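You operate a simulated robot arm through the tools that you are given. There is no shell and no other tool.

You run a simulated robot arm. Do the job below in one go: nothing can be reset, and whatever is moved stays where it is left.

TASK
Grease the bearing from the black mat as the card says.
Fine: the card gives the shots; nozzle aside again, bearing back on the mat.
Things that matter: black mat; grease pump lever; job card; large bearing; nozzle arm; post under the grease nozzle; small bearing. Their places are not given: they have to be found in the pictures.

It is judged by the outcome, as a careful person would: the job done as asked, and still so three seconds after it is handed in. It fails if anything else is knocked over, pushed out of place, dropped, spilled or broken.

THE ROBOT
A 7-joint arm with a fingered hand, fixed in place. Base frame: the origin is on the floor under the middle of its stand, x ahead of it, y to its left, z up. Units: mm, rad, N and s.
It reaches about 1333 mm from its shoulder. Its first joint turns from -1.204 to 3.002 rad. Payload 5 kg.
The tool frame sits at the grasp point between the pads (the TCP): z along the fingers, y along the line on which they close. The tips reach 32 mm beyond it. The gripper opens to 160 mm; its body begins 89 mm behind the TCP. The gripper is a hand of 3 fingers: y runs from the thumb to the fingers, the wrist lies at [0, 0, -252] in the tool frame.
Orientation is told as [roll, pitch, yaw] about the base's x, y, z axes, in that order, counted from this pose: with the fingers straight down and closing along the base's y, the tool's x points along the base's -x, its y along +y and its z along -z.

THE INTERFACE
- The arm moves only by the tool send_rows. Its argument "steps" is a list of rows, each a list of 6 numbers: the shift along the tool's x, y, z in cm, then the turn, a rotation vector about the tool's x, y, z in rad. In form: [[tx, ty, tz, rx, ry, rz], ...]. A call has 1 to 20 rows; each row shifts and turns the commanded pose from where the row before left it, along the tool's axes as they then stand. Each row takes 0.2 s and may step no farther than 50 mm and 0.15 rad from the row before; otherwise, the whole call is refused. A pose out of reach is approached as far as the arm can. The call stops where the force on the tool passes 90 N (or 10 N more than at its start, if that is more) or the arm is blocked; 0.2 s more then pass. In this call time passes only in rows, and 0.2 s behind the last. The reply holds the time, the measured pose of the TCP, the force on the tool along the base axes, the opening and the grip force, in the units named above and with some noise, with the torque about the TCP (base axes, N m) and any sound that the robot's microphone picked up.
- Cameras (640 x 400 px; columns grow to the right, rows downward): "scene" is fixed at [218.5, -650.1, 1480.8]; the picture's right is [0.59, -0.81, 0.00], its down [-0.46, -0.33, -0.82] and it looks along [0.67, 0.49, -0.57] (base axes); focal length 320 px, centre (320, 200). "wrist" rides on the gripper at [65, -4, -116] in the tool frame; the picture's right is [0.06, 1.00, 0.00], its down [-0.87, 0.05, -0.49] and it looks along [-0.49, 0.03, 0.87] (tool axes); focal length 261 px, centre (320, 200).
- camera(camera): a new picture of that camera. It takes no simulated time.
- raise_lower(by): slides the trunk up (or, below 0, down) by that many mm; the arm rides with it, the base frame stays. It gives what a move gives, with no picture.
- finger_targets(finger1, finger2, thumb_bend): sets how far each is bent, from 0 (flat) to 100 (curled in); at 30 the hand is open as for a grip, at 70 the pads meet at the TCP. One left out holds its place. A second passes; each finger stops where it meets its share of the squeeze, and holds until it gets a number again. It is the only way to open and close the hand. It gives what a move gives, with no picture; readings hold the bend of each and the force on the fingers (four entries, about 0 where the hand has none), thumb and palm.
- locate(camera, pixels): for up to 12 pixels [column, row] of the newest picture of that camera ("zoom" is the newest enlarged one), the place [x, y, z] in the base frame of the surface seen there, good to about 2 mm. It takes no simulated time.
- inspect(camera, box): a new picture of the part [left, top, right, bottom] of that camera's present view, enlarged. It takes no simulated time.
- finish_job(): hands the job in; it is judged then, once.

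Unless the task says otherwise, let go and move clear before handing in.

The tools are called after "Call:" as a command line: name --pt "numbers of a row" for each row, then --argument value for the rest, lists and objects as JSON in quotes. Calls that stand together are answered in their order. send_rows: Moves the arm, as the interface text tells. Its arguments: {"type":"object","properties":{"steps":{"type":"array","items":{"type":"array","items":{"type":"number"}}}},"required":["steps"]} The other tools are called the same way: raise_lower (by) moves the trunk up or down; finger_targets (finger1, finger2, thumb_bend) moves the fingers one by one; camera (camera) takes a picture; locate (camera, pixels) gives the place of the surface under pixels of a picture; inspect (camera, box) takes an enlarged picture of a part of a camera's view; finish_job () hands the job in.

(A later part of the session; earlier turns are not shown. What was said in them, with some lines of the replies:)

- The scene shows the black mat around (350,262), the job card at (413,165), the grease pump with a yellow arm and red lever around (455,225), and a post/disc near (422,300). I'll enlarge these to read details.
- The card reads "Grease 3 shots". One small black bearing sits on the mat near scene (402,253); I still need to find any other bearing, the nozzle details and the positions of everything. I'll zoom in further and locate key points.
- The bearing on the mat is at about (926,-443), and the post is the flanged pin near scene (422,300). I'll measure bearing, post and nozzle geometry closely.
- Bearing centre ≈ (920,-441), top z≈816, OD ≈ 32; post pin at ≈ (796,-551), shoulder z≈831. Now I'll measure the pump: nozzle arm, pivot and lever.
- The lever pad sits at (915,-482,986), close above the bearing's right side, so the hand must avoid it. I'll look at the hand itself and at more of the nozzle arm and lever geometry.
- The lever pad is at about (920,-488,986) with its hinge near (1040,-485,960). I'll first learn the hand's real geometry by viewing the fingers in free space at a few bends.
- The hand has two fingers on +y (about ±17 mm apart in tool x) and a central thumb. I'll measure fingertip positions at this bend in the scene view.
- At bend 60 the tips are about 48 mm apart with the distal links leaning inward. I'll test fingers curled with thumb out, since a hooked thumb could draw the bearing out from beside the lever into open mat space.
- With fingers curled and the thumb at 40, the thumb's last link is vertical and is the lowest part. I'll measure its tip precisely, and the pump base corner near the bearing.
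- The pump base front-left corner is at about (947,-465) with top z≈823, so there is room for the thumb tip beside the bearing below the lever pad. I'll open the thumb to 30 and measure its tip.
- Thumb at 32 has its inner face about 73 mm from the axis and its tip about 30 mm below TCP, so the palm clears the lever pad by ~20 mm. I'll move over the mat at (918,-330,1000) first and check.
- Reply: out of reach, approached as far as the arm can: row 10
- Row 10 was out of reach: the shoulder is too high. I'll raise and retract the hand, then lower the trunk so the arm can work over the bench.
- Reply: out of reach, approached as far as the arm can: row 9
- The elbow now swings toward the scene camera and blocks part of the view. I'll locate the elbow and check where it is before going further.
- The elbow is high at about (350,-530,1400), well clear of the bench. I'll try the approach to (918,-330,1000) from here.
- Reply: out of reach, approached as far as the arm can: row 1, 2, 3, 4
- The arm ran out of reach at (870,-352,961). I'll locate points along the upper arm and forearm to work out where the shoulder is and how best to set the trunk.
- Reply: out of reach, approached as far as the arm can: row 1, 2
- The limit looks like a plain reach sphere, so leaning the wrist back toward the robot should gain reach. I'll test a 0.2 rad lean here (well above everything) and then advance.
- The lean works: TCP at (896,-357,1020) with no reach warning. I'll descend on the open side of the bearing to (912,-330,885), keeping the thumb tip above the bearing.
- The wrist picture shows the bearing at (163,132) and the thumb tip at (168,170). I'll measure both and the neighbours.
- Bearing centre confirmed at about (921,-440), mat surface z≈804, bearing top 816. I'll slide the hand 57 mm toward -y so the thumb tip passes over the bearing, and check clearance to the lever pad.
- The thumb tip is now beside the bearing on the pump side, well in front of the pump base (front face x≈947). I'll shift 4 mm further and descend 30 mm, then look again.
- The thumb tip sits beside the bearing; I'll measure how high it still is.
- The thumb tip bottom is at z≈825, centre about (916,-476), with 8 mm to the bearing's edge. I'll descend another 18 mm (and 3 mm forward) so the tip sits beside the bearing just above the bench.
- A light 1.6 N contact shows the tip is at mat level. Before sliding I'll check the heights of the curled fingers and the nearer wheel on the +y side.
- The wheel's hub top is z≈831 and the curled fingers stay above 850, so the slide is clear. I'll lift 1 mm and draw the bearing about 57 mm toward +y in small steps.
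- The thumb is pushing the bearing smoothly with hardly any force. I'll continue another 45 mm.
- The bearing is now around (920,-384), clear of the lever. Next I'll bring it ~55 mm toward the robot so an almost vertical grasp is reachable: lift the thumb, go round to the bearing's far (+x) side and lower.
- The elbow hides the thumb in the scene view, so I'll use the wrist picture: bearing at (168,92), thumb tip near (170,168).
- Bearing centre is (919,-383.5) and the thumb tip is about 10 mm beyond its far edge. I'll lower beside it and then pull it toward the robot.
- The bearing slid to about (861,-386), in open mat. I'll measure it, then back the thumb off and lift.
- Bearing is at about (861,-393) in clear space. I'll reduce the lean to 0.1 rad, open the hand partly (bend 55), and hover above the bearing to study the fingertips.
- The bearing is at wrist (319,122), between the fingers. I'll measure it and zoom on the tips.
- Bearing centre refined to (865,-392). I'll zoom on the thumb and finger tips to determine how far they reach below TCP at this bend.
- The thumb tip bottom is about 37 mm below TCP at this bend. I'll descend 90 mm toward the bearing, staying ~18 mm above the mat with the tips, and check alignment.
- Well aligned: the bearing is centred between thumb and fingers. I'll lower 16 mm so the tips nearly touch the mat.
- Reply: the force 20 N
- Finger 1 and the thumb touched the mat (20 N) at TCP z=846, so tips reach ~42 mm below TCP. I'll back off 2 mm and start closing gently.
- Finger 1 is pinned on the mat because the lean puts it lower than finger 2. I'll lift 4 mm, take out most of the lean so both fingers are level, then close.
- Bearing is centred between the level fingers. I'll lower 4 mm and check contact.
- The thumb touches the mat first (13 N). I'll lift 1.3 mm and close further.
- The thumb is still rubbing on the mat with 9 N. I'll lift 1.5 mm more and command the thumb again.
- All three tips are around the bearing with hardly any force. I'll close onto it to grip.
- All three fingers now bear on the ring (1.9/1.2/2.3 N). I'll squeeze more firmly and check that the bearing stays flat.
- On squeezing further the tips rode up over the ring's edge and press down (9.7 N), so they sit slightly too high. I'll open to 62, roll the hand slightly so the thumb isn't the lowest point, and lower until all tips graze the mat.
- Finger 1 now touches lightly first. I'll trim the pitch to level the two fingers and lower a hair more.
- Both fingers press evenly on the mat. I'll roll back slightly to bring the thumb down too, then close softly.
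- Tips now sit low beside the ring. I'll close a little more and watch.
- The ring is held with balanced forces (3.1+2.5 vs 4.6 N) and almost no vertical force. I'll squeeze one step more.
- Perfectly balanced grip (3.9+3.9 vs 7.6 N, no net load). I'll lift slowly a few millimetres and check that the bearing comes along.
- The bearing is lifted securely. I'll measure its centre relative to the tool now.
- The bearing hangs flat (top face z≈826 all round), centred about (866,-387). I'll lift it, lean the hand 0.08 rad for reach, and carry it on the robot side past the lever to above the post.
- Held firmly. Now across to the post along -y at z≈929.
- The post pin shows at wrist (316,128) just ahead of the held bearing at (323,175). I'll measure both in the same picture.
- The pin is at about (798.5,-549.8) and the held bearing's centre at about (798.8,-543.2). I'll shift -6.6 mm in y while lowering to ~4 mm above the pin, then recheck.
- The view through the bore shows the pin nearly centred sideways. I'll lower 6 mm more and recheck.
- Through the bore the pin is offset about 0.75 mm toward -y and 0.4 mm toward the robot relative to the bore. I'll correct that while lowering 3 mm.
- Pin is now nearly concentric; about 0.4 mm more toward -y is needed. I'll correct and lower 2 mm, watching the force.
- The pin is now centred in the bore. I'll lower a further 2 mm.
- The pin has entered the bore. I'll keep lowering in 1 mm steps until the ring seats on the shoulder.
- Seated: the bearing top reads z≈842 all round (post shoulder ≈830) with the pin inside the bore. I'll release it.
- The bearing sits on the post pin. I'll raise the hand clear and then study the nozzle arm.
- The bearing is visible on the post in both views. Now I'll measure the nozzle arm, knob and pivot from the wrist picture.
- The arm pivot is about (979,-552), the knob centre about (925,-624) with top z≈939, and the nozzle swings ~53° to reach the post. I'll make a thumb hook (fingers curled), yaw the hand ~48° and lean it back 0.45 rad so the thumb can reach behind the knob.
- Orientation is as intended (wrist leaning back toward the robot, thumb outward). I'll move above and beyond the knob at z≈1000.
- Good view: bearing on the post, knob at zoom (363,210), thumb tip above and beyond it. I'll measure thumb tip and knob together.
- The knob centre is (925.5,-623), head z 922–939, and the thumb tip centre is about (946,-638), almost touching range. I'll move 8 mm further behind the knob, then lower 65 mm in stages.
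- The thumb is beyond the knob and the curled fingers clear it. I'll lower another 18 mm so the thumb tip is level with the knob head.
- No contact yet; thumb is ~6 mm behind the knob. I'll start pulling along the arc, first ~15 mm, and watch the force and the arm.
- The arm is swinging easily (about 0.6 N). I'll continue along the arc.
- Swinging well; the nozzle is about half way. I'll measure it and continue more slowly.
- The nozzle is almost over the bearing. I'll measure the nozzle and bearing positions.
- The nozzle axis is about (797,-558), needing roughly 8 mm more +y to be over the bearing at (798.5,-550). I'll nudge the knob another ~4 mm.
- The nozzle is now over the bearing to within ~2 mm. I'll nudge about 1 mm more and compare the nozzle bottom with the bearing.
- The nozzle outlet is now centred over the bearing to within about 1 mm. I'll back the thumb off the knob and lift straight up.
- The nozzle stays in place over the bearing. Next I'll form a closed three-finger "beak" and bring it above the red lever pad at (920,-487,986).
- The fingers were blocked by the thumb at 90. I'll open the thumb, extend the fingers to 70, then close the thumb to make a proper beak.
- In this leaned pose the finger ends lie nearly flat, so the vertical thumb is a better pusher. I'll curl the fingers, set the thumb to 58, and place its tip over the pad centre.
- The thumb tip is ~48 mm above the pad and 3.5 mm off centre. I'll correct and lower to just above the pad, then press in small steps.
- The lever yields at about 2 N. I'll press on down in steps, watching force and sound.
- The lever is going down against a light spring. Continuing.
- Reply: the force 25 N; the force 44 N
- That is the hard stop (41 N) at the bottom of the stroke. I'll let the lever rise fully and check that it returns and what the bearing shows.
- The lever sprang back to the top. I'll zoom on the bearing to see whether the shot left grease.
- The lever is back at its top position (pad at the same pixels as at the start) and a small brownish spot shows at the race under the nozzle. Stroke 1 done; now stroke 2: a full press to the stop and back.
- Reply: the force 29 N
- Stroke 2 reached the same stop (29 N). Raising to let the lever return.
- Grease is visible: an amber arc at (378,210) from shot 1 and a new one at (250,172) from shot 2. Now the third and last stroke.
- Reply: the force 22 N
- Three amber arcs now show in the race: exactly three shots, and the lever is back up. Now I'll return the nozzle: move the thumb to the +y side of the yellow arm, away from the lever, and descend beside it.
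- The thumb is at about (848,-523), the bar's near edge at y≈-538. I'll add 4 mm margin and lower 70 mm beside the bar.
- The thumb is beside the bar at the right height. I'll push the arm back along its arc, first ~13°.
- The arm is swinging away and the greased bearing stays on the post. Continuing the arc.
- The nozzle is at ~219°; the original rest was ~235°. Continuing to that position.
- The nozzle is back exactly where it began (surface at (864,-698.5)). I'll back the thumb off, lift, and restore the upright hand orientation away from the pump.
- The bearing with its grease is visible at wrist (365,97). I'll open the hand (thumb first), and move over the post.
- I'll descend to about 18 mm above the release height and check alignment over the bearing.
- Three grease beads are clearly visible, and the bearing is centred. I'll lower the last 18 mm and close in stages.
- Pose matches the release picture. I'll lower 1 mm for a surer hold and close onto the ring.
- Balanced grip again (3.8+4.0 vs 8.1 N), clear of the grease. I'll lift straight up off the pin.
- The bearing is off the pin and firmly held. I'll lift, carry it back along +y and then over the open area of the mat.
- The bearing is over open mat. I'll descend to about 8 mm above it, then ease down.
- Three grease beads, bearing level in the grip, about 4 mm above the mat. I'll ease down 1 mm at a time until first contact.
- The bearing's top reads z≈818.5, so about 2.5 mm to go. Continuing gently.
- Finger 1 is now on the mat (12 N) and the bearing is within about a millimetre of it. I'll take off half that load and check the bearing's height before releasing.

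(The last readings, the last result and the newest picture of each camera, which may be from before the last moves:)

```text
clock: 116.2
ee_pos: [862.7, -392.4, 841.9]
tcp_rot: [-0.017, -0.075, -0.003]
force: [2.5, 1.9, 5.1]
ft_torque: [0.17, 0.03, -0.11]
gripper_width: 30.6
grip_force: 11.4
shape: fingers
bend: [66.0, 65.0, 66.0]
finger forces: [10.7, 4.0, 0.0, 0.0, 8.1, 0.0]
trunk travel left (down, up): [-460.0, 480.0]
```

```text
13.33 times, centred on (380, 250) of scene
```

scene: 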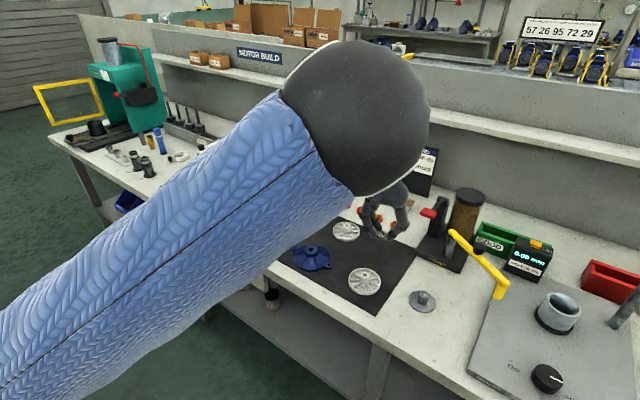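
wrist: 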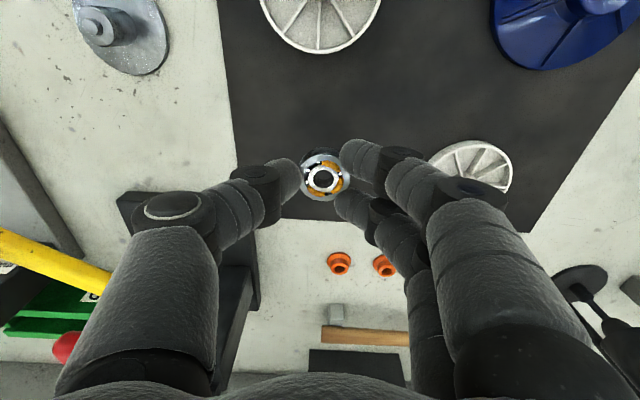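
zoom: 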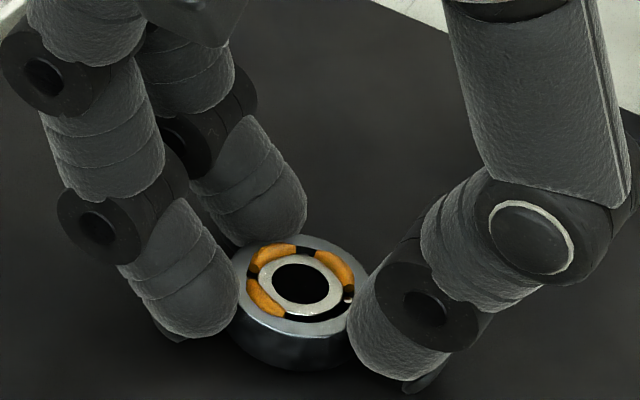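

The bearing is level and about 1.5 mm above the mat. I'll release gradually so it settles flat.

Call:
finger_targets --finger1 64 --finger2 64 --thumb_bend 64

Call:
inspect --camera "wrist" --box '[260, 110, 380, 215]'

Call:
finger_targets --finger1 61 --finger2 61 --thumb_bend 61

Call:
inspect --camera "wrist" --box '[260, 110, 380, 215]'

Call:
locate --camera "zoom" --pixels '[[290, 250], [380, 250], [330, 215], [330, 295], [330, 185], [330, 330]]'

```text
clock: 117.2
ee_pos: [863.2, -392.4, 843.1]
tcp_rot: [-0.015, -0.075, -0.001]
force: [4.2, 0.5, 9.2]
ft_torque: [0.14, -0.02, -0.11]
gripper_width: 32.7
grip_force: 5.7
shape: fingers
bend: [66.0, 64.0, 64.0]
finger forces: [10.1, 0.2, 0.0, 0.0, 1.6, 0.0]
trunk travel left (down, up): [-460.0, 480.0]
```

```text
3.81 times, centred on (320, 162) of wrist
```

zoom: 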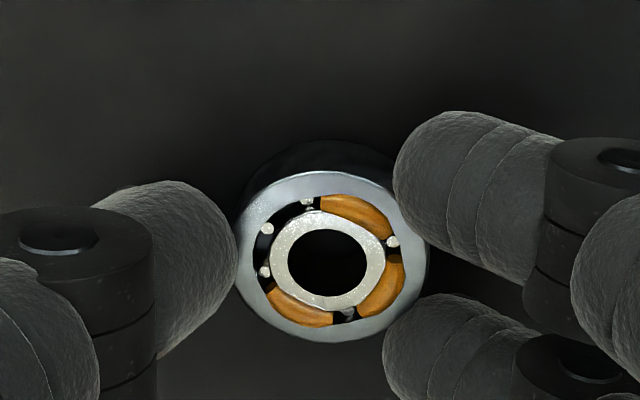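

```text
clock: 118.2
ee_pos: [861.7, -393.0, 842.1]
tcp_rot: [-0.016, -0.075, -0.003]
force: [3.6, -1.8, 12.2]
ft_torque: [-0.06, 0.01, 0.01]
gripper_width: 33.7
grip_force: 7.0
shape: fingers
bend: [65.0, 61.0, 62.0]
finger forces: [7.2, 0.5, 0.1, 0.0, 5.6, 0.0]
trunk travel left (down, up): [-460.0, 480.0]
```

```text
3.81 times, centred on (320, 162) of wrist
```

zoom: 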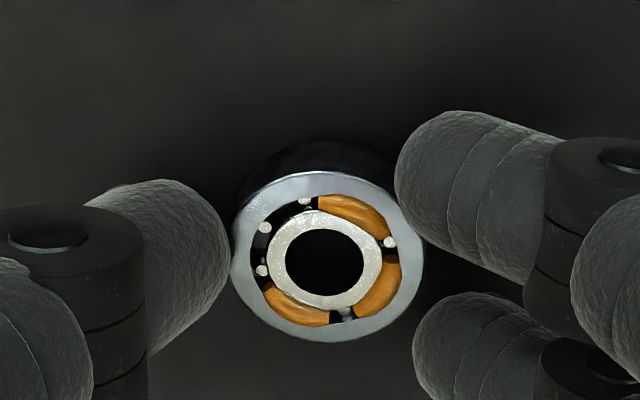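

```text
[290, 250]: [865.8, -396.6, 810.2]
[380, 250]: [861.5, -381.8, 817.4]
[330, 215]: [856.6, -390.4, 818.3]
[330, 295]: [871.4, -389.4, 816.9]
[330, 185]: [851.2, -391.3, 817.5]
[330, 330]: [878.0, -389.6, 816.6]
```

The bearing is down on the mat (top ≈ 817) and fingers press lightly on the mat. I'll lift 3 mm to unload them, then open wider.

Call:
send_rows --pt "-0.012 0 -0.15 0 0 0" --pt "-0.012 0 -0.15 0 0 0"

Call:
finger_targets --finger1 57 --finger2 57 --thumb_bend 57

Call:
inspect --camera "wrist" --box '[260, 110, 380, 215]'

Call:
locate --camera "zoom" --pixels '[[280, 265], [370, 265], [325, 225], [325, 300], [325, 195], [325, 335]]'

```text
clock: 118.8
ee_pos: [862.1, -391.9, 845.3]
tcp_rot: [-0.015, -0.074, -0.001]
force: [-0.3, -0.3, 2.2]
ft_torque: [0.0, 0.07, 0.03]
gripper_width: 40.1
grip_force: 0.7
shape: fingers
bend: [63.0, 61.0, 61.0]
finger forces: [1.6, 0.1, 0.1, 0.0, 0.0, 0.0]
trunk travel left (down, up): [-460.0, 480.0]
```

```text
clock: 119.8
ee_pos: [862.3, -392.1, 844.6]
tcp_rot: [-0.015, -0.074, -0.002]
force: [-1.0, -2.6, 4.4]
ft_torque: [0.04, 0.17, 0.12]
gripper_width: 55.2
grip_force: 3.2
shape: fingers
bend: [60.0, 56.0, 56.0]
finger forces: [5.5, 0.0, 0.0, 0.1, 0.0, 0.0]
trunk travel left (down, up): [-460.0, 480.0]
```

```text
3.81 times, centred on (320, 162) of wrist
```

zoom: 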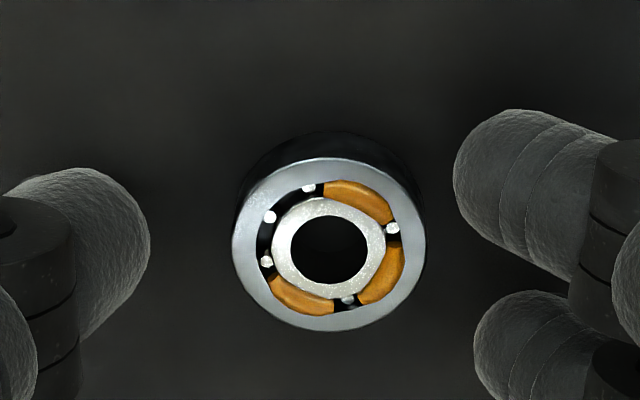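

```text
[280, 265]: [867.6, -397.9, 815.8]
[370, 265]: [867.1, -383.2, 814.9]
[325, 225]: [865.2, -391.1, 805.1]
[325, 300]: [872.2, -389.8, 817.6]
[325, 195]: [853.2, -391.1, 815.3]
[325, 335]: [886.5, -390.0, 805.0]
```

The bearing lies flat on the mat, free of the fingers. I'll lift the hand straight up and away.

Call:
send_rows --pt "-0.06 0 -0.8 0 0 0" --pt "-0.15 0 -2.0 0 0 0" --pt "-0.3 0 -4.0 0 0 0" --pt "-0.3 0 -4.0 0 0 0" --pt "0.5 0.5 -4.0 0 0 0" --pt "2.0 1.0 -4.0 0 0 0"

Call:
camera --camera "wrist"

Call:
camera --camera "scene"

Call:
inspect --camera "scene" --box '[340, 180, 540, 320]'

```text
clock: 121.2
ee_pos: [830.5, -374.1, 1032.4]
tcp_rot: [-0.017, -0.077, 0.0]
force: [-0.9, -0.8, 0.9]
ft_torque: [0.02, -0.03, 0.0]
gripper_width: 62.5
grip_force: 0.0
shape: fingers
bend: [56.0, 56.0, 56.0]
finger forces: [0.0, 0.0, 0.0, 0.0, 0.1, 0.0]
trunk travel left (down, up): [-460.0, 480.0]
```

```text
taken
```

wrist: 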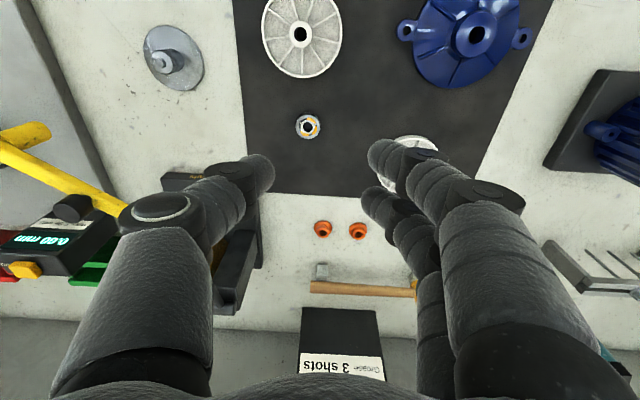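

```text
taken
```

scene: 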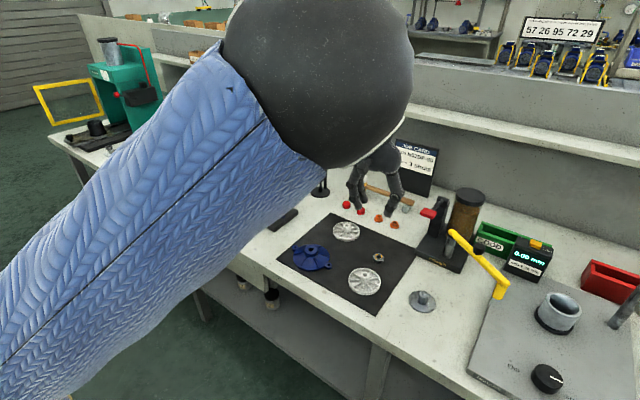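

```text
2.86 times, centred on (440, 250) of scene
```

zoom: 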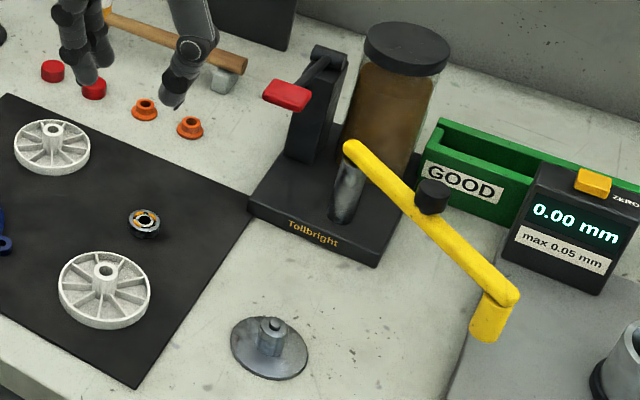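

Final state: bearing with three grease beads on the mat at scene (378,257), nozzle arm back aside, lever up, post and other parts in place. One last close look at the bearing before handing in.

Call:
inspect --camera "scene" --box '[366, 246, 390, 266]'

Call:
locate --camera "zoom" --pixels '[[250, 170], [400, 180], [300, 230], [320, 320]]'

Call:
inspect --camera "scene" --box '[400, 280, 448, 320]'

```text
16.00 times, centred on (378, 256) of scene
```

zoom: 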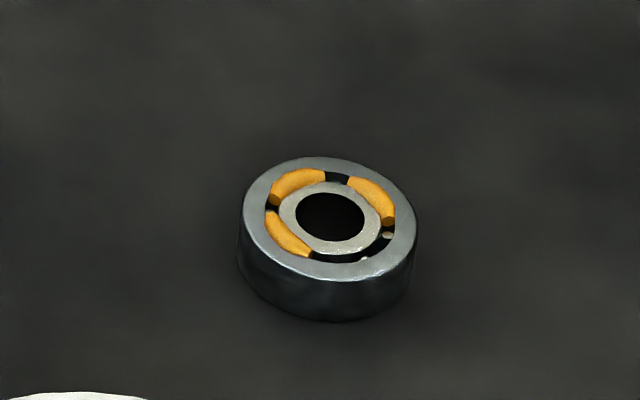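

```text
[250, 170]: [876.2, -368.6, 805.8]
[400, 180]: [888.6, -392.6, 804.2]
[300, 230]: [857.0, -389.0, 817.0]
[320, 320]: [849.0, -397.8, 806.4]
```

```text
10.00 times, centred on (424, 300) of scene
```

zoom: 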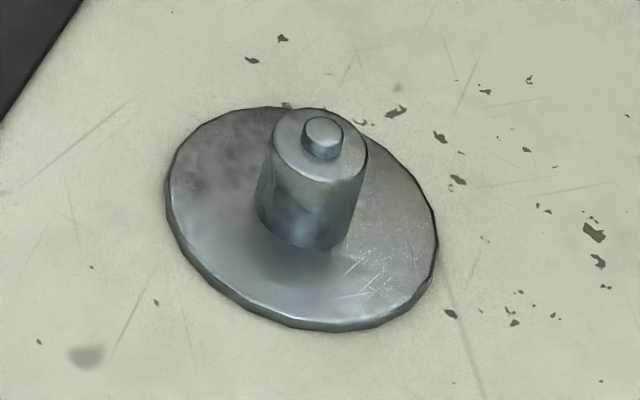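

The bearing lies flat on the mat with exactly three grease beads, the post is unmoved and clean, the nozzle is aside and the hand is clear. Handing in.

Call:
finish_job

```text
The job is handed in.
```

The bearing from the black mat got its three shots of grease, as the card asked, and is back on the mat.

- **Grease:** I pressed the pump lever to its stop three times. Three separate beads show in the bearing's race.
- **Nozzle:** the arm is back where it started, and the lever is up.
- **Bearing position:** it lies flat in open mat, at about (865, -391). That is roughly 75 mm from where it began. I slid it clear of the lever to get the hand around it and put it down there.
- **Everything else:** the post and the other parts look undisturbed in the last pictures. The hand has let go and is well above the bench.

I found only one bearing on the mat. Your list names both a large and a small bearing, but I did not spot another one anywhere on the bench.
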